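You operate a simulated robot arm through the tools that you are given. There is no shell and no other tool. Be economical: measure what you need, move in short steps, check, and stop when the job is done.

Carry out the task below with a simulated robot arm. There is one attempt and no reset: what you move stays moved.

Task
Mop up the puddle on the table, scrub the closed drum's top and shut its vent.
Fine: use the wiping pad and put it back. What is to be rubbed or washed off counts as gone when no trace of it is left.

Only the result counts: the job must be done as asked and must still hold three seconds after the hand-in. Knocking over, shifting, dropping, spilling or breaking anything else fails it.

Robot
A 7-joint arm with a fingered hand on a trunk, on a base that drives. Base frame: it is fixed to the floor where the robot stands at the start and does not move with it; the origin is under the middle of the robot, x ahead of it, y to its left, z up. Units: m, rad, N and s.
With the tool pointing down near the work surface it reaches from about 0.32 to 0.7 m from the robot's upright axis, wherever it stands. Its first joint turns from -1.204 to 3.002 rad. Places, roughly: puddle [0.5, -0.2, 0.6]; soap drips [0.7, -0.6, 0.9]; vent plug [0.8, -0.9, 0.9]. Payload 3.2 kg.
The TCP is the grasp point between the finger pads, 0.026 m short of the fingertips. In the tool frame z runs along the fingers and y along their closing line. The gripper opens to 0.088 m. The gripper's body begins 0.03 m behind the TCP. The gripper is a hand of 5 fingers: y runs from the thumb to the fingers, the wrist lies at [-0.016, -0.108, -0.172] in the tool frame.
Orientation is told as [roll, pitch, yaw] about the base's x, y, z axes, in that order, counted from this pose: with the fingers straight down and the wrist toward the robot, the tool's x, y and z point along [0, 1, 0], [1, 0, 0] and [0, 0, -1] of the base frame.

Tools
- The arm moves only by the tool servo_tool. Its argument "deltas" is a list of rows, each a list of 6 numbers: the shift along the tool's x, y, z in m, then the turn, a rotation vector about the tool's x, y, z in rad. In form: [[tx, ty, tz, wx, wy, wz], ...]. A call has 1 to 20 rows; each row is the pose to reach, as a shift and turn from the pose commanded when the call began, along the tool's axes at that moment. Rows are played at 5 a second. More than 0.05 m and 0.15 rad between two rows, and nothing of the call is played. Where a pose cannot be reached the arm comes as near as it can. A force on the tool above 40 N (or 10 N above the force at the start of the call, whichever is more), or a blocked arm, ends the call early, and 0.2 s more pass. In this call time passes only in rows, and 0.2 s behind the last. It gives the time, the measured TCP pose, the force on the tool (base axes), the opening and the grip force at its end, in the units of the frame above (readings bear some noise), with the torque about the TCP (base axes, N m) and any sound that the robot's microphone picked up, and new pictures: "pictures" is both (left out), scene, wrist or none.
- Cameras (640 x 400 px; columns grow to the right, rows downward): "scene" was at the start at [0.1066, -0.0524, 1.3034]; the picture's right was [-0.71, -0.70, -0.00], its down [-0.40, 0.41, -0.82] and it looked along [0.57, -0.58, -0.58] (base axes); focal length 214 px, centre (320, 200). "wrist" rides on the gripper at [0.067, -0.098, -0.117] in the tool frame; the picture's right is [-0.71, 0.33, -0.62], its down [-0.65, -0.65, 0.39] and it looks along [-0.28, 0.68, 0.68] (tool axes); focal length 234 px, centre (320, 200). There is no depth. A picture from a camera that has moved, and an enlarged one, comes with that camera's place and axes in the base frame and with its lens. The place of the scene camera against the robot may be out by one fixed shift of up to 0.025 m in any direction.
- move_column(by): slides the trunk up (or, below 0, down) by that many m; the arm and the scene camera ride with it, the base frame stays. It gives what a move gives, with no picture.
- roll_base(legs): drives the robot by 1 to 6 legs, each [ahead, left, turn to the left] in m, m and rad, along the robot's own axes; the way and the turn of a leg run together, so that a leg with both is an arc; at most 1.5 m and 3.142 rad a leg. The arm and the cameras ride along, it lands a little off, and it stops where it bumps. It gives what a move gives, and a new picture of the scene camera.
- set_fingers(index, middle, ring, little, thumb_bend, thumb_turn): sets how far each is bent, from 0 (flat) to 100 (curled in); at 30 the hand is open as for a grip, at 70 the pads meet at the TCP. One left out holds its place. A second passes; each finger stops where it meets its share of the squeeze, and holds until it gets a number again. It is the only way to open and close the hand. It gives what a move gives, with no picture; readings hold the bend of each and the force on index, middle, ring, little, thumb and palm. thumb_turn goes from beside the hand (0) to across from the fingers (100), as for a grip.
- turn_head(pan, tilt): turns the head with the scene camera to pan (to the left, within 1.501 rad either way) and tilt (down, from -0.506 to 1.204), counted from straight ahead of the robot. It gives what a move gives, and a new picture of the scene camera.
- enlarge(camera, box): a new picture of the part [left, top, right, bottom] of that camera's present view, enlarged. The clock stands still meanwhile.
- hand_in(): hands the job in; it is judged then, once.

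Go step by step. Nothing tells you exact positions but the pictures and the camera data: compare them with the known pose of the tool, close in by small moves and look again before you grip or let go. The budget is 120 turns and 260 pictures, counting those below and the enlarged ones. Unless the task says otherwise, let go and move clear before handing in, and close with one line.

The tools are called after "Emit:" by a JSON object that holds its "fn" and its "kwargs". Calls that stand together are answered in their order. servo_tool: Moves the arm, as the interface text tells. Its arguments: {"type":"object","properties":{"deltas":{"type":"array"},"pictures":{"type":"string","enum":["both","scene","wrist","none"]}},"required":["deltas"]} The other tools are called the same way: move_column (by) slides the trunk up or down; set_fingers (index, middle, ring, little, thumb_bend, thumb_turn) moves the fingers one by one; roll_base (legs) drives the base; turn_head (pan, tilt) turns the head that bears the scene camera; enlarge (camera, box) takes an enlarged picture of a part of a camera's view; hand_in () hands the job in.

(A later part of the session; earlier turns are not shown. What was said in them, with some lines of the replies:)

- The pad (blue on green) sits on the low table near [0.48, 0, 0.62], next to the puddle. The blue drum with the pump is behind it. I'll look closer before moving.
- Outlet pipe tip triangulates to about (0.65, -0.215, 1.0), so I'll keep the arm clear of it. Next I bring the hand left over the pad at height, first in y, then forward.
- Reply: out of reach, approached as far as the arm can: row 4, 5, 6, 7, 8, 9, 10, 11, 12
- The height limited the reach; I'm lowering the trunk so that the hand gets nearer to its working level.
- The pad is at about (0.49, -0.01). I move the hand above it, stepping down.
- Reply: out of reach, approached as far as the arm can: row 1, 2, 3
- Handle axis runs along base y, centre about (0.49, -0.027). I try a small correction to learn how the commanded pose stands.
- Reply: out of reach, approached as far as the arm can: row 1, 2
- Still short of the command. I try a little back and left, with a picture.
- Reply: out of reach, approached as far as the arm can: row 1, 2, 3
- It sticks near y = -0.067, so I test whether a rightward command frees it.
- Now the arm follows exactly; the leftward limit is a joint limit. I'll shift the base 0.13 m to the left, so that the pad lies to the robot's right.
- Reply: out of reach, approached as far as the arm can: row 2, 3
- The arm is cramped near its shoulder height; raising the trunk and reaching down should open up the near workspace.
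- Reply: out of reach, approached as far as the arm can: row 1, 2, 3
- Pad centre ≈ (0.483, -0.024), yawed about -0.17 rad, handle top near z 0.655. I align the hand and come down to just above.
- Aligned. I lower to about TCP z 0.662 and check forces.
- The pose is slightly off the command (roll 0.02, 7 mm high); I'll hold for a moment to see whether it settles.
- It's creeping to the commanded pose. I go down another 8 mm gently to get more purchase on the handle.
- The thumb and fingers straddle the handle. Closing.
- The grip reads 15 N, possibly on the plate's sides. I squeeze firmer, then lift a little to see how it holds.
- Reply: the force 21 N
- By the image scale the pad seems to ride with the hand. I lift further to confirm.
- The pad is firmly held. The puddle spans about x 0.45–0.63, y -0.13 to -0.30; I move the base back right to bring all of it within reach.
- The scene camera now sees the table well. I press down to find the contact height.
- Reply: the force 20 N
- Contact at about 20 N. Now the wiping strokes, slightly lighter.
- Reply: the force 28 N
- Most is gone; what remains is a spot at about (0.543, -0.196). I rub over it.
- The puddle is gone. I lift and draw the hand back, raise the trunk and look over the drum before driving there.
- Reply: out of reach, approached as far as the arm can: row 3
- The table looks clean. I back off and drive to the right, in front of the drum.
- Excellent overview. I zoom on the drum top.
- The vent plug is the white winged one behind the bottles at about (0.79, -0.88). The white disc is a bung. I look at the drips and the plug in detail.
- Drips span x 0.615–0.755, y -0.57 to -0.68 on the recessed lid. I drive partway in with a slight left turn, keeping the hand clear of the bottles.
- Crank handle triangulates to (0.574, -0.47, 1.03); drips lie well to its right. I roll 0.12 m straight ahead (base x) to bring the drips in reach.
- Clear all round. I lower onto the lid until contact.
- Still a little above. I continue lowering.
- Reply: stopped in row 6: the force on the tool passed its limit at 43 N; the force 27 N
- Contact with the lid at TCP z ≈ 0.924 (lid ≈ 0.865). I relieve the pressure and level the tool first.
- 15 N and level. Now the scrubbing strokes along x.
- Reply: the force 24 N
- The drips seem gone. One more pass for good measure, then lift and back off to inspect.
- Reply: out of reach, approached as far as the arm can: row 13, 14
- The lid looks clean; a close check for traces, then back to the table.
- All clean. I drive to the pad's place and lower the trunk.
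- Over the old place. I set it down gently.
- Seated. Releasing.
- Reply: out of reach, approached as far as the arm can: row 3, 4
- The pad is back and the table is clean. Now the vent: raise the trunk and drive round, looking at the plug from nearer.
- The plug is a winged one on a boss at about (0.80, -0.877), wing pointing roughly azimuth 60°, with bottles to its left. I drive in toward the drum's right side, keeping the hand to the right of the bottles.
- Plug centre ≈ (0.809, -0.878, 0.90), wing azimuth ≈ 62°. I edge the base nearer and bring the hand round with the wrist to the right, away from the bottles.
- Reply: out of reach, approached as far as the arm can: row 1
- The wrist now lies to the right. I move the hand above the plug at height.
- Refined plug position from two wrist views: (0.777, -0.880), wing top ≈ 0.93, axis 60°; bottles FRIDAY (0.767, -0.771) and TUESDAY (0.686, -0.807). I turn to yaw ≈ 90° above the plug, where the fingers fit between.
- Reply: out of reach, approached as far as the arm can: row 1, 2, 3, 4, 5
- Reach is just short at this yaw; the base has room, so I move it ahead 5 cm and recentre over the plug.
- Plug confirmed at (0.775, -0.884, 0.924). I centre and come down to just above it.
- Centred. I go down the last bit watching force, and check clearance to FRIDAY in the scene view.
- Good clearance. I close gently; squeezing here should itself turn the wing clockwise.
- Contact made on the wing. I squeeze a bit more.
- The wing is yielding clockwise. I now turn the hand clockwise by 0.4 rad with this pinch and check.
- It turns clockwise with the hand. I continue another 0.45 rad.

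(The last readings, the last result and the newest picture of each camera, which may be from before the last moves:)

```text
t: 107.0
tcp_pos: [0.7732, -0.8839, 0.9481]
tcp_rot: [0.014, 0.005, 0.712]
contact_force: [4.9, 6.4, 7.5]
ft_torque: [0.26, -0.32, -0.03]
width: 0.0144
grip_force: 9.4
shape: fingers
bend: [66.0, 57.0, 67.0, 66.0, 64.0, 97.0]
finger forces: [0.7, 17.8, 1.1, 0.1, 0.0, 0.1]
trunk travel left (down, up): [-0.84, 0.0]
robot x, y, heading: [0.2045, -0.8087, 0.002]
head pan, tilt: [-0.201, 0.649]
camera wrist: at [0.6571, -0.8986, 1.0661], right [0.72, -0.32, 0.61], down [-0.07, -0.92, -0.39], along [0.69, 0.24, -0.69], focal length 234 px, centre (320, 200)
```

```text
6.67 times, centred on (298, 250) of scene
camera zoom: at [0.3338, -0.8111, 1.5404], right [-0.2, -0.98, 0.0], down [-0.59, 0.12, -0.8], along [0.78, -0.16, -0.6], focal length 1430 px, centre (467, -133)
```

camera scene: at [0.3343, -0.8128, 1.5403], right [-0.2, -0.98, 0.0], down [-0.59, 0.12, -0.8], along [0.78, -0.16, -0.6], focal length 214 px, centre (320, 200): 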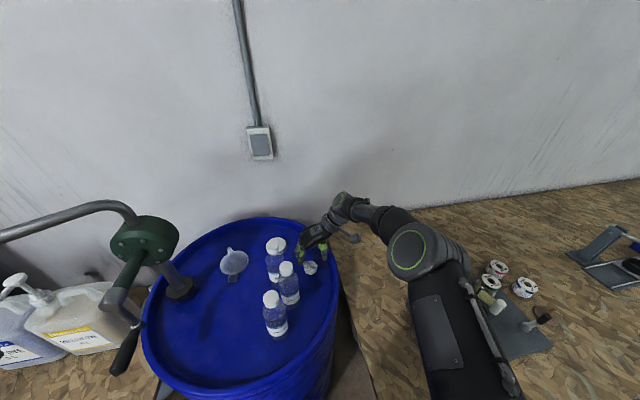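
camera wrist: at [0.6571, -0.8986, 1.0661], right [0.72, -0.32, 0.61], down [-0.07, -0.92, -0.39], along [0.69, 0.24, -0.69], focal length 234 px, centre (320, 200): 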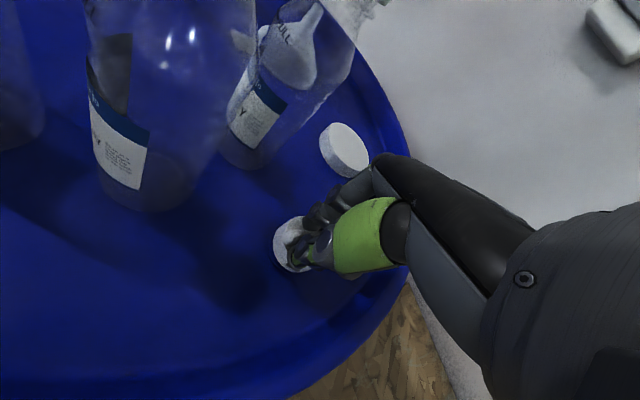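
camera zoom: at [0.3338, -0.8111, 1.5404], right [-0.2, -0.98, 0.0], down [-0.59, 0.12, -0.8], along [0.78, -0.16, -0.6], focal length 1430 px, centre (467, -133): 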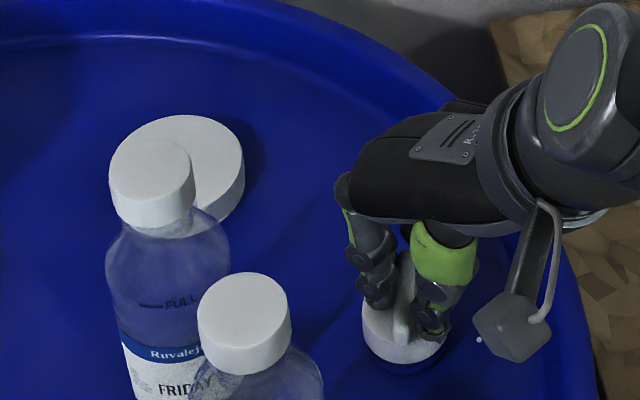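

About 60° turned with little resistance. I turn a bit further, then regrip to continue.

Emit:
{"fn": "servo_tool", "kwargs": {"deltas": [[0, 0, 0, 0, 0, 0.08], [0, 0, 0, 0, 0, 0.16], [0, 0, 0, 0, 0, 0.2]], "pictures": "none"}}

Emit:
{"fn": "set_fingers", "kwargs": {"index": 42, "middle": 42, "ring": 42, "little": 42, "thumb_bend": 40}}

Emit:
{"fn": "servo_tool", "kwargs": {"deltas": [[0, 0, -0.03, 0, 0, 0], [0, 0, -0.06, 0, 0, 0], [0, 0, -0.06, 0, 0, 0]], "pictures": "wrist"}}

Emit:
{"fn": "enlarge", "kwargs": {"camera": "scene", "box": [250, 220, 346, 280]}}

Emit:
{"fn": "enlarge", "kwargs": {"camera": "wrist", "box": [200, 180, 360, 280]}}

```text
t: 107.8
tcp_pos: [0.7728, -0.8831, 0.9468]
tcp_rot: [0.014, 0.007, 0.513]
contact_force: [4.4, 5.8, 8.7]
ft_torque: [0.17, -0.36, 0.03]
width: 0.0145
grip_force: 9.4
shape: fingers
bend: [66.0, 57.0, 67.0, 66.0, 64.0, 97.0]
finger forces: [1.1, 17.0, 1.1, 0.0, 0.0, 0.0]
trunk travel left (down, up): [-0.84, 0.0]
robot x, y, heading: [0.2086, -0.8048, -0.001]
head pan, tilt: [-0.201, 0.649]
```

```text
t: 108.8
tcp_pos: [0.7717, -0.8848, 0.9461]
tcp_rot: [0.015, 0.008, 0.516]
contact_force: [0.1, -0.3, 0.5]
ft_torque: [0.01, 0.02, -0.02]
width: 0.0645
grip_force: 0.0
shape: fingers
bend: [42.0, 42.0, 42.0, 42.0, 40.0, 97.0]
finger forces: [0.1, 0.1, 0.0, 0.1, 0.0, 0.0]
trunk travel left (down, up): [-0.84, 0.0]
robot x, y, heading: [0.2036, -0.8099, -0.0]
head pan, tilt: [-0.201, 0.649]
```

```text
t: 109.6
tcp_pos: [0.7711, -0.887, 1.0065]
tcp_rot: [0.015, 0.009, 0.516]
contact_force: [-0.8, -0.7, 0.3]
ft_torque: [0.02, 0.01, 0.03]
width: 0.0648
grip_force: 0.2
shape: fingers
bend: [42.0, 42.0, 42.0, 42.0, 40.0, 97.0]
finger forces: [0.0, 0.0, 0.0, 0.1, 0.0, 0.1]
trunk travel left (down, up): [-0.84, 0.0]
robot x, y, heading: [0.2025, -0.8059, -0.002]
head pan, tilt: [-0.201, 0.649]
camera wrist: at [0.656, -0.878, 1.1252], right [0.65, -0.46, 0.61], down [-0.25, -0.88, -0.39], along [0.72, 0.1, -0.69], focal length 234 px, centre (320, 200)
```

wrist: 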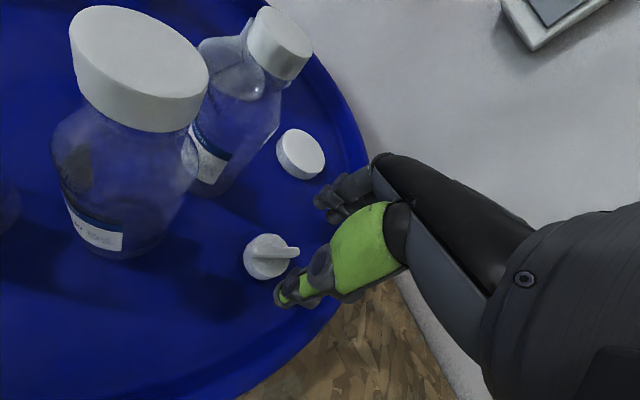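

```text
6.67 times, centred on (298, 250) of scene
camera zoom: at [0.335, -0.8133, 1.5402], right [-0.2, -0.98, 0.0], down [-0.59, 0.12, -0.8], along [0.78, -0.16, -0.61], focal length 1430 px, centre (467, -133)
```

zoom: 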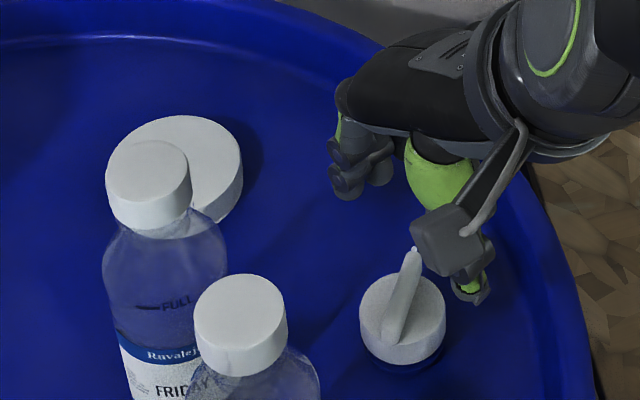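

```text
4.00 times, centred on (280, 230) of wrist
camera zoom: at [0.656, -0.878, 1.1252], right [0.65, -0.46, 0.61], down [-0.25, -0.88, -0.39], along [0.72, 0.1, -0.69], focal length 937 px, centre (480, 80)
```

zoom: 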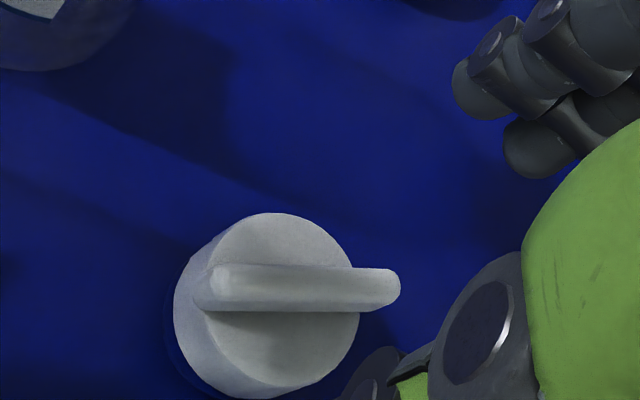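

The wing has turned from 60° to about -26°, without reaching a stop yet. I regrip across the wing at yaw 1.12 and turn on.

Emit:
{"fn": "servo_tool", "kwargs": {"deltas": [[0, 0, 0, 0, 0, -0.13], [0, 0, 0, 0, 0, -0.26], [0, 0, 0, 0, 0, -0.4], [0, 0, 0, 0, 0, -0.53], [0, 0, 0, 0, 0, -0.6], [0, 0, 0, 0, 0, -0.6]], "pictures": "wrist"}}

Emit:
{"fn": "enlarge", "kwargs": {"camera": "wrist", "box": [200, 180, 360, 280]}}

```text
t: 111.0
tcp_pos: [0.7715, -0.886, 1.0071]
tcp_rot: [0.015, 0.0, 1.118]
contact_force: [-0.2, -0.6, 0.3]
ft_torque: [0.04, -0.01, 0.01]
width: 0.0646
grip_force: 0.1
shape: fingers
bend: [42.0, 42.0, 42.0, 42.0, 40.0, 97.0]
finger forces: [0.1, 0.0, 0.1, 0.0, 0.2, 0.0]
trunk travel left (down, up): [-0.84, 0.0]
robot x, y, heading: [0.2042, -0.8063, -0.005]
head pan, tilt: [-0.201, 0.649]
camera wrist: at [0.6718, -0.9458, 1.1246], right [0.79, -0.02, 0.61], down [0.29, -0.87, -0.4], along [0.54, 0.5, -0.68], focal length 234 px, centre (320, 200)
```

wrist: 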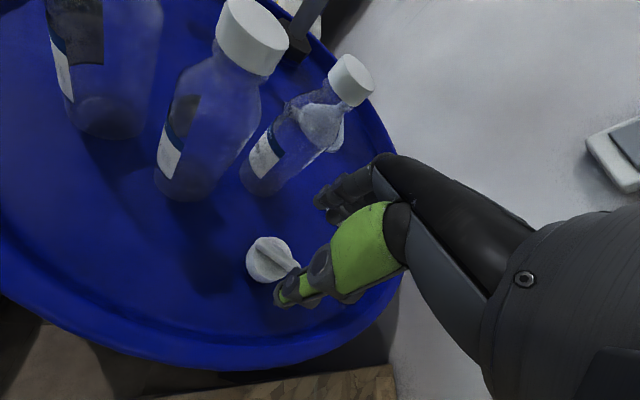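

```text
4.00 times, centred on (280, 230) of wrist
camera zoom: at [0.6718, -0.9458, 1.1246], right [0.79, -0.02, 0.61], down [0.29, -0.87, -0.4], along [0.54, 0.5, -0.68], focal length 937 px, centre (480, 80)
```

zoom: 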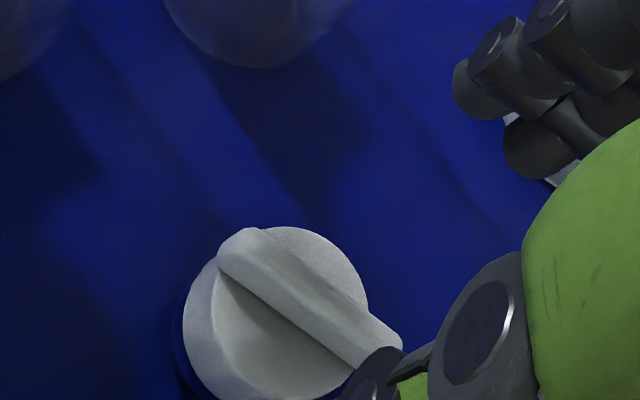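

Emit:
{"fn": "servo_tool", "kwargs": {"deltas": [[-0.002, 0.004, 0.03, 0, 0, 0], [-0.002, 0.004, 0.06, 0, 0, 0], [-0.002, 0.004, 0.06, 0, 0, 0]], "pictures": "none"}}

Emit:
{"fn": "set_fingers", "kwargs": {"index": 66, "middle": 66, "ring": 66, "little": 66, "thumb_bend": 68}}

Emit:
{"fn": "servo_tool", "kwargs": {"deltas": [[0, 0, 0, 0, 0, 0.08], [0, 0, 0, 0, 0, 0.16], [0, 0, 0, 0, 0, 0.24], [0, 0, 0, 0, 0, 0.32], [0, 0, 0, 0, 0, 0.4], [0, 0, 0, 0, 0, 0.48], [0, 0, 0, 0, 0, 0.56], [0, 0, 0, 0, 0, 0.63]], "pictures": "wrist"}}

Emit:
{"fn": "enlarge", "kwargs": {"camera": "scene", "box": [250, 220, 346, 280]}}

```text
t: 111.8
tcp_pos: [0.7745, -0.8818, 0.947]
tcp_rot: [0.016, -0.003, 1.118]
contact_force: [0.0, -0.2, 0.0]
ft_torque: [-0.05, 0.0, -0.01]
width: 0.0645
grip_force: 0.1
shape: fingers
bend: [42.0, 42.0, 42.0, 42.0, 40.0, 97.0]
finger forces: [0.0, 0.0, 0.1, 0.1, 0.1, 0.0]
trunk travel left (down, up): [-0.84, 0.0]
robot x, y, heading: [0.207, -0.8045, -0.0]
head pan, tilt: [-0.201, 0.649]
```

```text
t: 112.8
tcp_pos: [0.7758, -0.881, 0.948]
tcp_rot: [0.016, -0.001, 1.116]
contact_force: [3.6, 3.6, 4.0]
ft_torque: [0.17, -0.15, -0.02]
width: 0.0102
grip_force: 4.6
shape: fingers
bend: [66.0, 61.0, 66.0, 66.0, 68.0, 97.0]
finger forces: [0.0, 8.4, 0.1, 0.0, 0.3, 0.0]
trunk travel left (down, up): [-0.84, 0.0]
robot x, y, heading: [0.2032, -0.8085, -0.002]
head pan, tilt: [-0.201, 0.649]
```

```text
t: 114.6
tcp_pos: [0.7764, -0.8817, 0.9471]
tcp_rot: [0.012, 0.008, 0.484]
contact_force: [4.3, 2.9, 6.7]
ft_torque: [0.13, -0.3, 0.02]
width: 0.0101
grip_force: 5.4
shape: fingers
bend: [66.0, 60.0, 66.0, 66.0, 68.0, 97.0]
finger forces: [0.0, 11.3, 0.1, 0.1, 0.3, 0.1]
trunk travel left (down, up): [-0.84, 0.0]
robot x, y, heading: [0.2053, -0.8062, -0.0]
head pan, tilt: [-0.201, 0.649]
camera wrist: at [0.6608, -0.869, 1.066], right [0.63, -0.48, 0.61], down [-0.28, -0.88, -0.39], along [0.72, 0.08, -0.69], focal length 234 px, centre (320, 200)
```

wrist: 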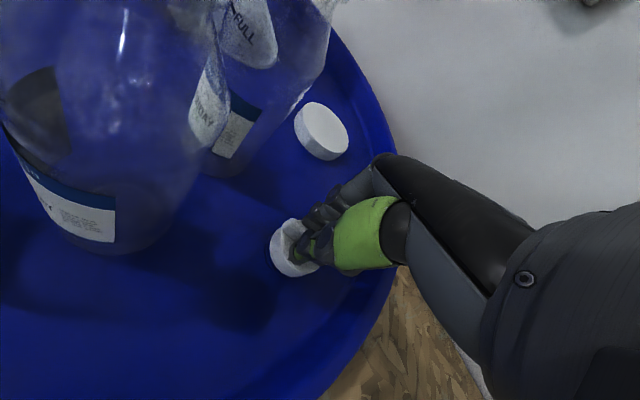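

```text
6.67 times, centred on (298, 250) of scene
camera zoom: at [0.3338, -0.8115, 1.5404], right [-0.2, -0.98, 0.0], down [-0.59, 0.12, -0.8], along [0.78, -0.16, -0.6], focal length 1430 px, centre (467, -133)
```

zoom: 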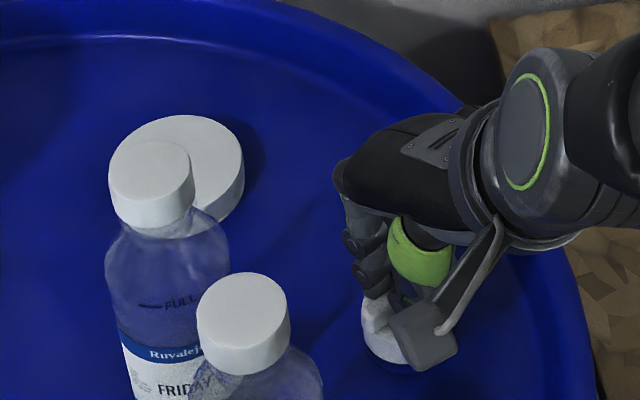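

Emit:
{"fn": "set_fingers", "kwargs": {"index": 42, "middle": 42, "ring": 42, "little": 42, "thumb_bend": 40}}

Emit:
{"fn": "servo_tool", "kwargs": {"deltas": [[0, 0, -0.03, 0, 0, 0], [0, 0, -0.06, 0, 0, 0], [0, 0, -0.06, 0, 0, 0]], "pictures": "none"}}

Emit:
{"fn": "enlarge", "kwargs": {"camera": "scene", "box": [250, 220, 346, 280]}}

Emit:
{"fn": "enlarge", "kwargs": {"camera": "wrist", "box": [200, 180, 360, 280]}}

```text
t: 115.6
tcp_pos: [0.7756, -0.8824, 0.9464]
tcp_rot: [0.015, 0.009, 0.485]
contact_force: [-1.0, 0.8, -0.3]
ft_torque: [0.0, -0.03, -0.01]
width: 0.0647
grip_force: 0.0
shape: fingers
bend: [42.0, 42.0, 42.0, 42.0, 40.0, 97.0]
finger forces: [0.0, 0.1, 0.1, 0.0, 0.0, 0.0]
trunk travel left (down, up): [-0.84, 0.0]
robot x, y, heading: [0.204, -0.8094, -0.005]
head pan, tilt: [-0.201, 0.649]
```

```text
t: 116.4
tcp_pos: [0.7772, -0.8829, 1.006]
tcp_rot: [0.014, 0.009, 0.485]
contact_force: [0.1, 0.6, 1.0]
ft_torque: [0.02, 0.03, 0.0]
width: 0.0649
grip_force: 0.0
shape: fingers
bend: [42.0, 42.0, 42.0, 42.0, 40.0, 97.0]
finger forces: [0.0, 0.1, 0.0, 0.0, 0.0, 0.0]
trunk travel left (down, up): [-0.84, 0.0]
robot x, y, heading: [0.2002, -0.8042, -0.003]
head pan, tilt: [-0.201, 0.649]
```

```text
6.67 times, centred on (298, 250) of scene
camera zoom: at [0.3349, -0.8133, 1.5402], right [-0.2, -0.98, 0.0], down [-0.59, 0.12, -0.8], along [0.78, -0.16, -0.61], focal length 1430 px, centre (467, -133)
```

zoom: 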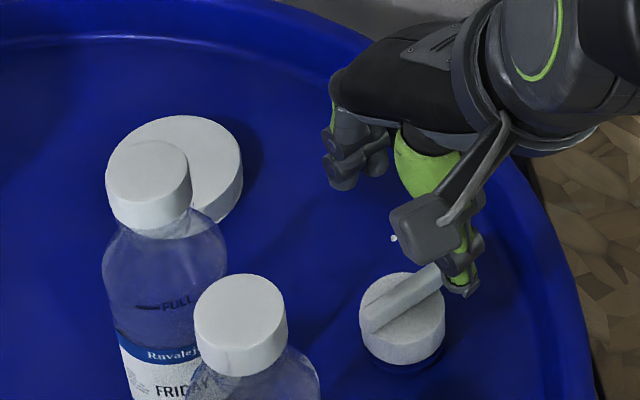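

```text
4.00 times, centred on (280, 230) of wrist
camera zoom: at [0.6617, -0.872, 1.1255], right [0.63, -0.48, 0.61], down [-0.28, -0.88, -0.39], along [0.72, 0.08, -0.69], focal length 937 px, centre (480, 80)
```

zoom: 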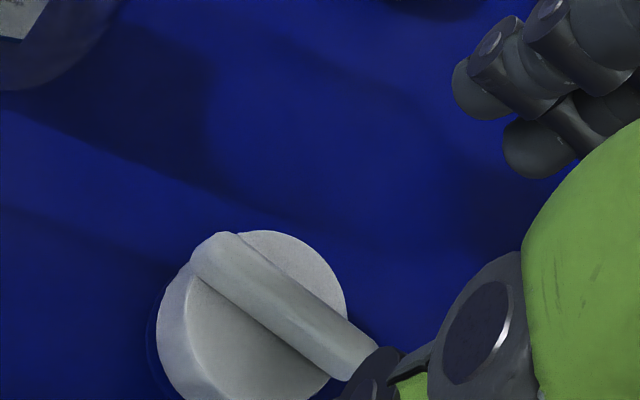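

The wing turned on to about -63° with no stop and little resistance. I now grip the disc itself, lower, for longer strokes (yaw 1.57 → 0.5).

Emit:
{"fn": "servo_tool", "kwargs": {"deltas": [[0, 0, 0, 0, 0, -0.14], [0, 0, 0, 0, 0, -0.28], [0, 0, 0, 0, 0, -0.42], [0, 0, 0, 0, 0, -0.56], [0, 0, 0, 0, 0, -0.7], [0, 0, 0, 0, 0, -0.84], [0, 0, 0, 0, 0, -0.98], [0, 0, 0, 0, 0, -1.08], [0, 0, 0.03, 0, 0, -1.08], [0, 0, 0.06, 0, 0, -1.08], [0, 0, 0.074, 0, 0, -1.08], [0, 0, 0.084, 0, 0, -1.08], [0, 0, 0.084, 0, 0, -1.08]], "pictures": "wrist"}}

Emit:
{"fn": "enlarge", "kwargs": {"camera": "scene", "box": [250, 220, 346, 280]}}

```text
t: 119.2
tcp_pos: [0.7741, -0.8827, 0.9228]
tcp_rot: [0.012, -0.009, 1.568]
contact_force: [-0.7, 2.0, 2.8]
ft_torque: [0.02, 0.01, 0.0]
width: 0.0661
grip_force: 1.5
shape: fingers
bend: [41.0, 42.0, 42.0, 42.0, 40.0, 97.0]
finger forces: [3.0, 0.0, 0.1, 0.0, 0.0, 0.0]
trunk travel left (down, up): [-0.84, 0.0]
robot x, y, heading: [0.2078, -0.8039, -0.005]
head pan, tilt: [-0.201, 0.649]
camera wrist: at [0.7091, -0.9821, 1.0401], right [0.72, 0.32, 0.62], down [0.64, -0.65, -0.4], along [0.27, 0.69, -0.68], focal length 234 px, centre (320, 200)
```

wrist: 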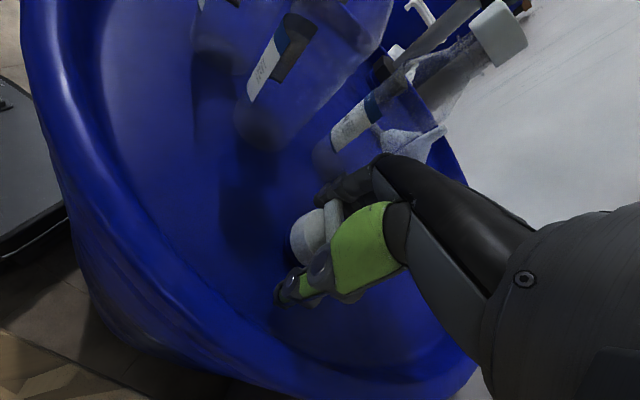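

```text
6.67 times, centred on (298, 250) of scene
camera zoom: at [0.3333, -0.8124, 1.5404], right [-0.2, -0.98, 0.0], down [-0.59, 0.12, -0.8], along [0.78, -0.16, -0.6], focal length 1430 px, centre (467, -133)
```

zoom: 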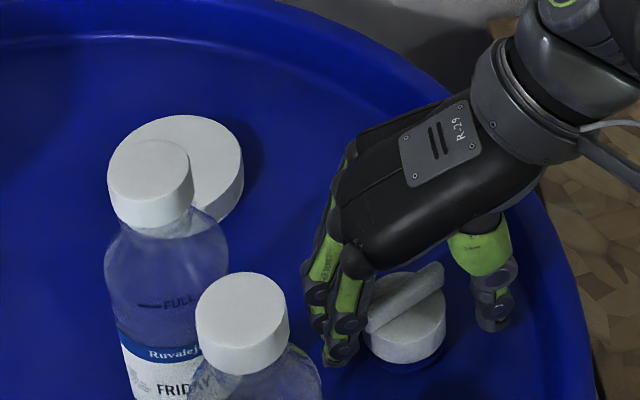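

Emit:
{"fn": "set_fingers", "kwargs": {"index": 60, "middle": 62, "ring": 62, "little": 60, "thumb_bend": 60}}

Emit:
{"fn": "enlarge", "kwargs": {"camera": "scene", "box": [250, 220, 346, 280]}}

Emit:
{"fn": "servo_tool", "kwargs": {"deltas": [[0, 0, 0, 0, 0, 0.09], [0, 0, 0, 0, 0, 0.18], [0, 0, 0, 0, 0, 0.27], [0, 0, 0, 0, 0, 0.36], [0, 0, 0, 0, 0, 0.45], [0, 0, 0, 0, 0, 0.54]], "pictures": "none"}}

Emit:
{"fn": "enlarge", "kwargs": {"camera": "scene", "box": [250, 220, 346, 280]}}

```text
t: 120.2
tcp_pos: [0.7738, -0.8794, 0.9239]
tcp_rot: [0.013, -0.006, 1.566]
contact_force: [-2.0, 15.6, 1.0]
ft_torque: [0.01, -0.04, 0.04]
width: 0.0437
grip_force: 13.9
shape: fingers
bend: [50.0, 55.0, 62.0, 60.0, 55.0, 97.0]
finger forces: [16.1, 6.1, 0.0, 0.1, 5.0, 0.0]
trunk travel left (down, up): [-0.84, 0.0]
robot x, y, heading: [0.2002, -0.8072, 0.001]
head pan, tilt: [-0.201, 0.649]
```

```text
6.67 times, centred on (298, 250) of scene
camera zoom: at [0.3329, -0.8078, 1.5405], right [-0.2, -0.98, 0.0], down [-0.59, 0.12, -0.8], along [0.78, -0.16, -0.6], focal length 1430 px, centre (467, -133)
```

zoom: 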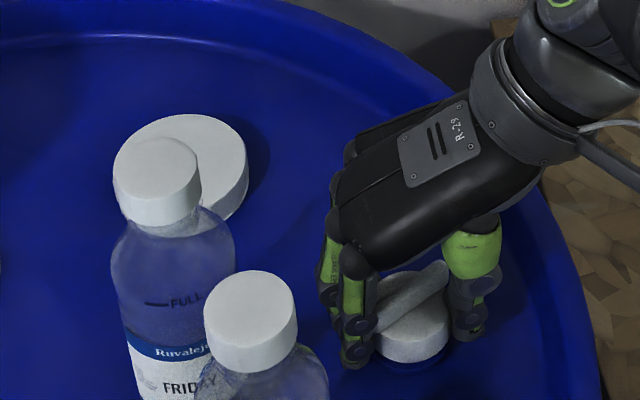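

```text
t: 121.6
tcp_pos: [0.7752, -0.8794, 0.9217]
tcp_rot: [0.014, 0.001, 1.023]
contact_force: [-2.5, 15.0, 3.5]
ft_torque: [0.0, -0.07, 0.19]
width: 0.0432
grip_force: 13.5
shape: fingers
bend: [50.0, 55.0, 62.0, 60.0, 55.0, 97.0]
finger forces: [16.1, 5.3, 0.1, 0.1, 5.9, 0.0]
trunk travel left (down, up): [-0.84, 0.0]
robot x, y, heading: [0.2009, -0.8072, 0.002]
head pan, tilt: [-0.201, 0.649]
```

```text
6.67 times, centred on (298, 250) of scene
camera zoom: at [0.3326, -0.808, 1.5405], right [-0.2, -0.98, 0.0], down [-0.59, 0.12, -0.8], along [0.78, -0.16, -0.6], focal length 1430 px, centre (467, -133)
```

zoom: 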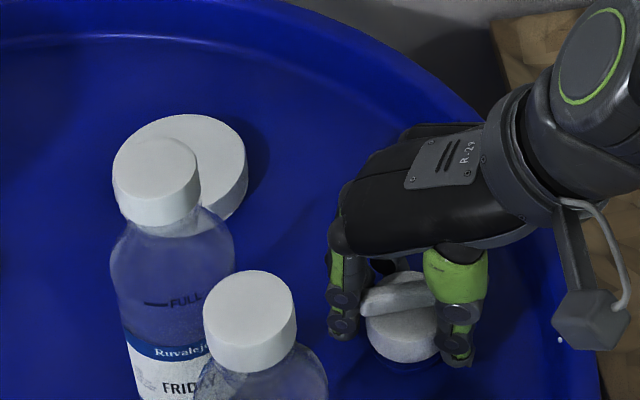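

It turns with the hand; torque has risen slightly to 0.19. I continue the stroke.

Emit:
{"fn": "servo_tool", "kwargs": {"deltas": [[0, 0, 0, 0, 0, 0.09], [0, 0, 0, 0, 0, 0.18], [0, 0, 0, 0, 0, 0.27], [0, 0, 0, 0, 0, 0.36], [0, 0, 0, 0, 0, 0.45], [0, 0, 0, 0, 0, 0.54]], "pictures": "none"}}

Emit:
{"fn": "enlarge", "kwargs": {"camera": "scene", "box": [250, 220, 346, 280]}}

Emit:
{"fn": "set_fingers", "kwargs": {"index": 42, "middle": 42, "ring": 42, "little": 42, "thumb_bend": 40}}

Emit:
{"fn": "servo_tool", "kwargs": {"deltas": [[0, 0, -0.03, 0, 0, 0], [0, 0, -0.06, 0, 0, 0], [0, 0, -0.085, 0, 0, 0]], "pictures": "none"}}

Emit:
{"fn": "enlarge", "kwargs": {"camera": "scene", "box": [250, 220, 346, 280]}}

```text
t: 123.0
tcp_pos: [0.7759, -0.8786, 0.9238]
tcp_rot: [0.009, 0.007, 0.484]
contact_force: [-1.6, 9.1, 5.1]
ft_torque: [0.15, -0.04, 0.34]
width: 0.038
grip_force: 10.4
shape: fingers
bend: [55.0, 55.0, 62.0, 60.0, 55.0, 98.0]
finger forces: [9.5, 5.3, 0.1, 0.0, 6.4, 0.1]
trunk travel left (down, up): [-0.84, 0.0]
robot x, y, heading: [0.2076, -0.8061, -0.001]
head pan, tilt: [-0.201, 0.649]
```

```text
6.67 times, centred on (298, 250) of scene
camera zoom: at [0.3326, -0.8088, 1.5405], right [-0.2, -0.98, 0.0], down [-0.59, 0.12, -0.8], along [0.78, -0.16, -0.6], focal length 1430 px, centre (467, -133)
```

zoom: 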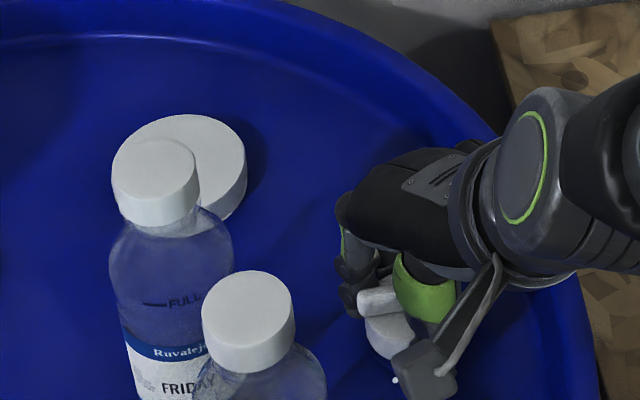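

```text
t: 124.0
tcp_pos: [0.7764, -0.8826, 0.9218]
tcp_rot: [0.014, 0.009, 0.484]
contact_force: [-0.9, -0.4, -0.1]
ft_torque: [-0.02, -0.03, 0.03]
width: 0.0645
grip_force: 0.0
shape: fingers
bend: [42.0, 42.0, 42.0, 42.0, 40.0, 97.0]
finger forces: [0.1, 0.0, 0.1, 0.1, 0.0, 0.0]
trunk travel left (down, up): [-0.84, 0.0]
robot x, y, heading: [0.2035, -0.8048, -0.001]
head pan, tilt: [-0.201, 0.649]
```

```text
t: 124.8
tcp_pos: [0.7764, -0.883, 1.0067]
tcp_rot: [0.015, 0.007, 0.485]
contact_force: [-0.7, -0.4, 0.1]
ft_torque: [-0.02, 0.0, -0.02]
width: 0.0643
grip_force: 0.1
shape: fingers
bend: [42.0, 42.0, 42.0, 42.0, 40.0, 97.0]
finger forces: [0.0, 0.0, 0.0, 0.1, 0.0, 0.1]
trunk travel left (down, up): [-0.84, 0.0]
robot x, y, heading: [0.2052, -0.8064, -0.002]
head pan, tilt: [-0.201, 0.649]
```

```text
6.67 times, centred on (298, 250) of scene
camera zoom: at [0.3335, -0.8131, 1.5403], right [-0.2, -0.98, 0.0], down [-0.59, 0.12, -0.8], along [0.78, -0.16, -0.6], focal length 1430 px, centre (467, -133)
```

zoom: 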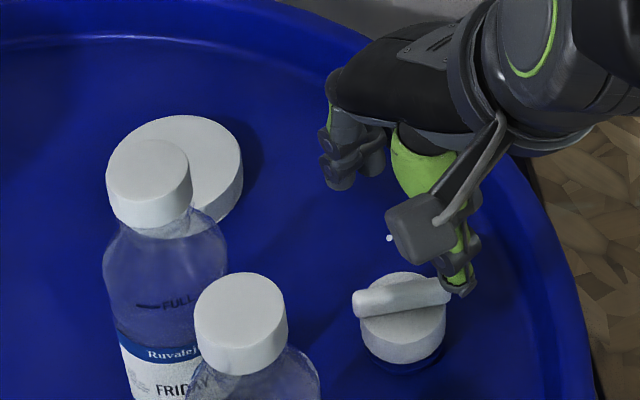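

The wing now sits at azimuth ≈ -90° (150° turned) and the second half of the stroke slipped at higher torque, which suggests a stop. I test it with a firmer grip on the wing's ends.

Emit:
{"fn": "servo_tool", "kwargs": {"deltas": [[0, 0, 0, 0, 0, -0.14], [0, 0, 0, 0, 0, -0.28], [0, 0, 0, 0, 0, -0.42], [0, 0, 0, 0, 0, -0.56], [0, 0, 0, 0, 0, -0.7], [0, 0, 0, 0, 0, -0.84], [0, 0, 0, 0, 0, -0.98], [0, 0, 0, 0, 0, -1.12], [0, 0, 0.03, 0, 0, -1.2], [0, 0, 0.06, 0, 0, -1.2], [0, 0, 0.065, 0, 0, -1.2], [0, 0, 0.065, 0, 0, -1.2]], "pictures": "none"}}

Emit:
{"fn": "set_fingers", "kwargs": {"index": 64, "middle": 66, "ring": 66, "little": 64, "thumb_bend": 66}}

Emit:
{"fn": "enlarge", "kwargs": {"camera": "scene", "box": [250, 220, 346, 280]}}

Emit:
{"fn": "servo_tool", "kwargs": {"deltas": [[0, 0, 0, 0, 0, 0.09], [0, 0, 0, 0, 0, 0.18], [0, 0, 0, 0, 0, 0.27], [0, 0, 0, 0, 0, 0.36], [0, 0, 0, 0, 0, 0.45]], "pictures": "none"}}

Emit:
{"fn": "enlarge", "kwargs": {"camera": "scene", "box": [250, 220, 346, 280]}}

```text
t: 127.4
tcp_pos: [0.7754, -0.8812, 0.9431]
tcp_rot: [0.012, -0.011, 1.687]
contact_force: [-0.5, 0.4, 0.7]
ft_torque: [-0.03, 0.02, 0.02]
width: 0.0648
grip_force: 0.1
shape: fingers
bend: [42.0, 42.0, 42.0, 42.0, 40.0, 97.0]
finger forces: [0.0, 0.1, 0.0, 0.0, 0.0, 0.0]
trunk travel left (down, up): [-0.84, 0.0]
robot x, y, heading: [0.2029, -0.8069, -0.003]
head pan, tilt: [-0.201, 0.649]
```

```text
t: 128.4
tcp_pos: [0.7754, -0.8826, 0.9423]
tcp_rot: [0.012, -0.009, 1.688]
contact_force: [2.5, 0.2, 4.2]
ft_torque: [0.16, 0.01, 0.07]
width: 0.0324
grip_force: 12.3
shape: fingers
bend: [62.0, 52.0, 66.0, 64.0, 56.0, 97.0]
finger forces: [2.1, 10.1, 0.0, 0.1, 12.1, 0.1]
trunk travel left (down, up): [-0.84, 0.0]
robot x, y, heading: [0.2101, -0.8025, -0.002]
head pan, tilt: [-0.201, 0.649]
```

```text
6.67 times, centred on (298, 250) of scene
camera zoom: at [0.3342, -0.8132, 1.5404], right [-0.2, -0.98, 0.0], down [-0.59, 0.12, -0.8], along [0.78, -0.16, -0.6], focal length 1430 px, centre (467, -133)
```

zoom: 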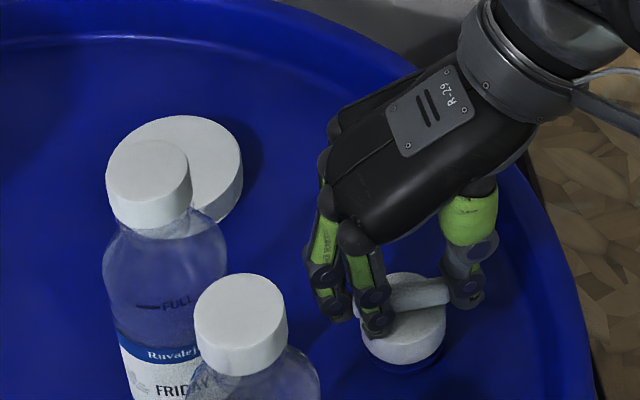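

```text
t: 129.6
tcp_pos: [0.7725, -0.8806, 0.9428]
tcp_rot: [0.017, -0.003, 1.238]
contact_force: [-11.4, 3.3, 2.2]
ft_torque: [0.03, 0.14, 0.37]
width: 0.0232
grip_force: 10.7
shape: fingers
bend: [64.0, 55.0, 66.0, 64.0, 61.0, 98.0]
finger forces: [10.9, 5.9, 0.0, 0.0, 5.0, 0.0]
trunk travel left (down, up): [-0.84, 0.0]
robot x, y, heading: [0.2065, -0.8036, -0.002]
head pan, tilt: [-0.201, 0.649]
```

```text
6.67 times, centred on (298, 250) of scene
camera zoom: at [0.3301, -0.8121, 1.5406], right [-0.2, -0.98, 0.0], down [-0.59, 0.12, -0.8], along [0.78, -0.16, -0.6], focal length 1430 px, centre (467, -133)
```

zoom: 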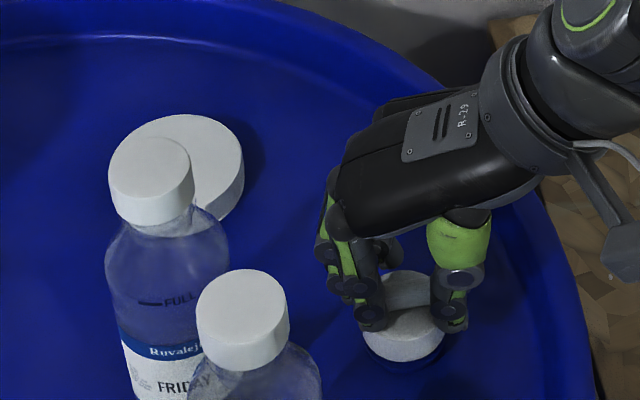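

Torque climbs to 0.37 N·m and the wing does not follow: it is at its stop. I release and lift to check.

Emit:
{"fn": "set_fingers", "kwargs": {"index": 42, "middle": 42, "ring": 42, "little": 42, "thumb_bend": 40}}

Emit:
{"fn": "servo_tool", "kwargs": {"deltas": [[0, 0, -0.03, 0, 0, 0], [0, 0, -0.06, 0, 0, 0], [0, 0, -0.1, 0, 0, 0], [0, 0, -0.14, 0, 0, 0], [0, 0, -0.16, 0, 0, 0]], "pictures": "wrist"}}

Emit:
{"fn": "enlarge", "kwargs": {"camera": "scene", "box": [250, 220, 346, 280]}}

Emit:
{"fn": "enlarge", "kwargs": {"camera": "wrist", "box": [160, 200, 320, 300]}}

```text
t: 130.6
tcp_pos: [0.7712, -0.8849, 0.9435]
tcp_rot: [0.015, -0.005, 1.237]
contact_force: [-19.4, -7.7, -1.1]
ft_torque: [-0.17, 0.34, 0.51]
width: 0.0465
grip_force: 10.2
shape: fingers
bend: [56.0, 42.0, 42.0, 42.0, 40.0, 97.0]
finger forces: [19.6, 0.0, 0.1, 0.1, 0.1, 0.1]
trunk travel left (down, up): [-0.84, 0.0]
robot x, y, heading: [0.2033, -0.8089, -0.004]
head pan, tilt: [-0.201, 0.649]
```

```text
t: 131.8
tcp_pos: [0.7779, -0.8836, 1.104]
tcp_rot: [0.015, -0.004, 1.235]
contact_force: [0.6, -0.3, -0.3]
ft_torque: [-0.02, -0.01, 0.02]
width: 0.0646
grip_force: 0.0
shape: fingers
bend: [42.0, 42.0, 42.0, 42.0, 40.0, 97.0]
finger forces: [0.0, 0.0, 0.0, 0.1, 0.1, 0.0]
trunk travel left (down, up): [-0.84, 0.0]
robot x, y, heading: [0.2009, -0.8061, -0.004]
head pan, tilt: [-0.201, 0.649]
camera wrist: at [0.6847, -0.9546, 1.2211], right [0.79, 0.07, 0.61], down [0.39, -0.83, -0.4], along [0.48, 0.56, -0.68], focal length 234 px, centre (320, 200)
```

wrist: 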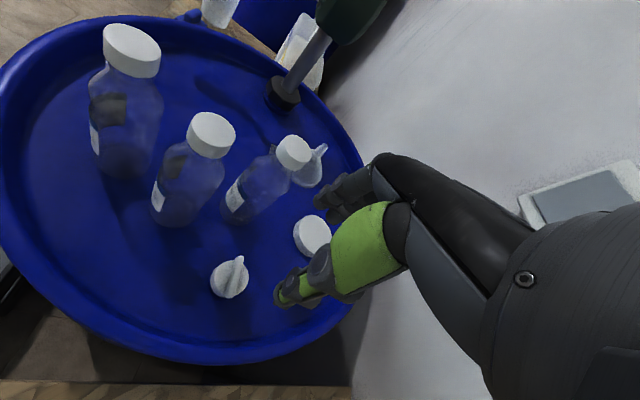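

```text
6.67 times, centred on (298, 250) of scene
camera zoom: at [0.3339, -0.8132, 1.5403], right [-0.2, -0.98, 0.0], down [-0.59, 0.12, -0.8], along [0.78, -0.16, -0.6], focal length 1430 px, centre (467, -133)
```

zoom: 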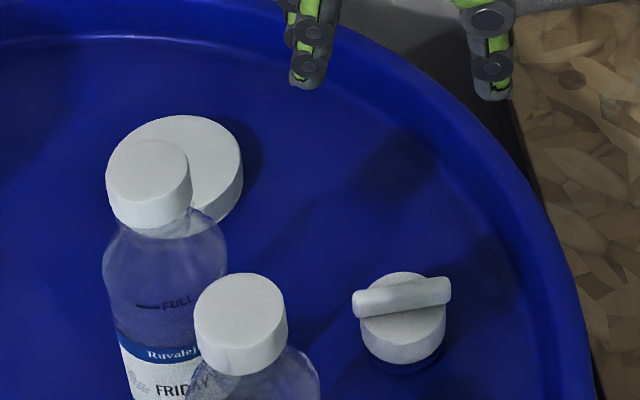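

```text
4.00 times, centred on (240, 250) of wrist
camera zoom: at [0.6847, -0.9546, 1.2211], right [0.79, 0.07, 0.61], down [0.39, -0.83, -0.4], along [0.48, 0.56, -0.68], focal length 937 px, centre (640, 0)
```

zoom: 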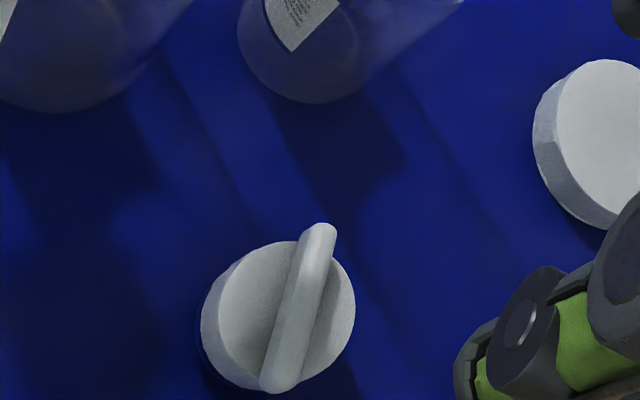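

The wing hasn't moved from its stop after 0.5 N·m: the vent is shut. I withdraw the hand to the right and back the base off for a final check.

Emit:
{"fn": "servo_tool", "kwargs": {"deltas": [[0.0, -0.04, 0, 0, 0, 0], [0.03, -0.08, 0, 0, 0, 0], [0.06, -0.1, 0, 0, 0, 0], [0.06, -0.1, 0, 0, 0, 0]], "pictures": "none"}}

Emit:
{"fn": "roll_base", "kwargs": {"legs": [[-0.45, 0, 0]]}}

Emit:
{"fn": "turn_head", "kwargs": {"pan": 0.4, "tilt": 0.55}}

Emit:
{"fn": "enlarge", "kwargs": {"camera": "scene", "box": [160, 160, 320, 260]}}

```text
t: 132.8
tcp_pos: [0.6887, -0.9593, 1.101]
tcp_rot: [0.017, -0.004, 1.235]
contact_force: [0.0, -0.2, -0.4]
ft_torque: [-0.01, 0.03, -0.01]
width: 0.0647
grip_force: 0.1
shape: fingers
bend: [42.0, 42.0, 42.0, 42.0, 40.0, 97.0]
finger forces: [0.0, 0.1, 0.0, 0.0, 0.0, 0.0]
trunk travel left (down, up): [-0.84, 0.0]
robot x, y, heading: [0.2029, -0.8053, -0.003]
head pan, tilt: [-0.201, 0.649]
```

```text
t: 135.6
tcp_pos: [0.2324, -0.961, 1.101]
tcp_rot: [0.015, -0.002, 1.225]
contact_force: [-0.6, 0.5, -0.1]
ft_torque: [0.02, 0.01, 0.0]
width: 0.0648
grip_force: 0.0
shape: fingers
bend: [42.0, 42.0, 42.0, 42.0, 40.0, 97.0]
finger forces: [0.1, 0.0, 0.0, 0.0, 0.0, 0.0]
trunk travel left (down, up): [-0.84, 0.0]
robot x, y, heading: [-0.2493, -0.8043, -0.012]
head pan, tilt: [-0.201, 0.649]
camera scene: at [-0.1202, -0.8114, 1.5403], right [-0.21, -0.98, 0.0], down [-0.59, 0.13, -0.8], along [0.78, -0.17, -0.6], focal length 214 px, centre (320, 200)
```

scene: 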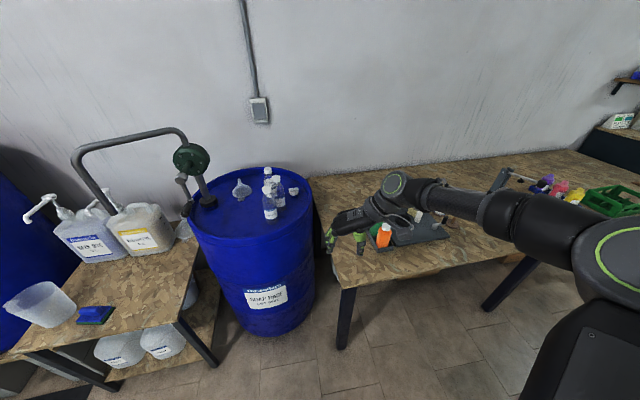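

```text
t: 136.6
tcp_pos: [0.2326, -0.9608, 1.1018]
tcp_rot: [0.018, -0.003, 1.224]
contact_force: [-0.1, -0.3, -0.1]
ft_torque: [0.01, 0.0, -0.01]
width: 0.0645
grip_force: 0.1
shape: fingers
bend: [42.0, 42.0, 42.0, 42.0, 40.0, 97.0]
finger forces: [0.0, 0.0, 0.0, 0.1, 0.0, 0.0]
trunk travel left (down, up): [-0.84, 0.0]
robot x, y, heading: [-0.2514, -0.8049, -0.011]
head pan, tilt: [0.4, 0.55]
camera scene: at [-0.1221, -0.7593, 1.5491], right [0.38, -0.93, 0.0], down [-0.48, -0.2, -0.85], along [0.79, 0.32, -0.52], focal length 214 px, centre (320, 200)
```

scene: 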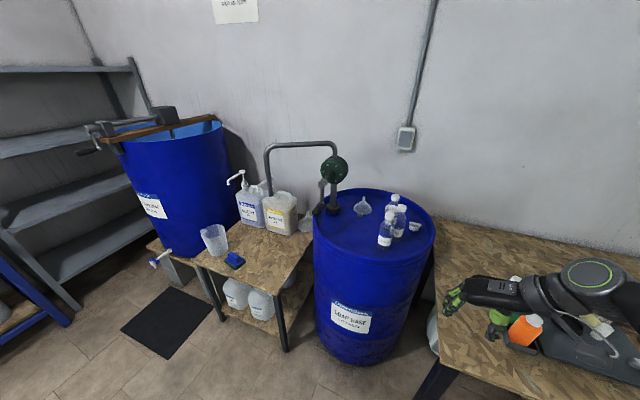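

```text
4.00 times, centred on (240, 210) of scene
camera zoom: at [-0.1221, -0.7593, 1.5491], right [0.38, -0.93, 0.0], down [-0.48, -0.2, -0.85], along [0.79, 0.32, -0.52], focal length 858 px, centre (640, 160)
```

zoom: 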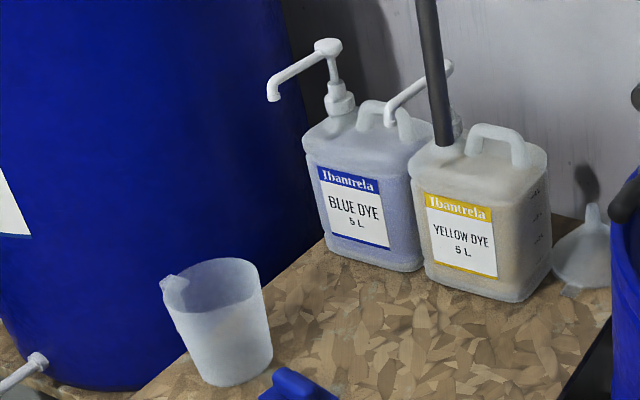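

Table and drum top look clean, the pad is back, the plug is at its stop, and everything else stands in place. Handing in.

Emit:
{"fn": "hand_in", "kwargs": {}}

```text
The job is handed in.
```

The puddle is mopped up, the drum's top is scrubbed clean, its vent plug is turned clockwise to its stop, and the pad is back in its place; I saw nothing else shifted or spilled.
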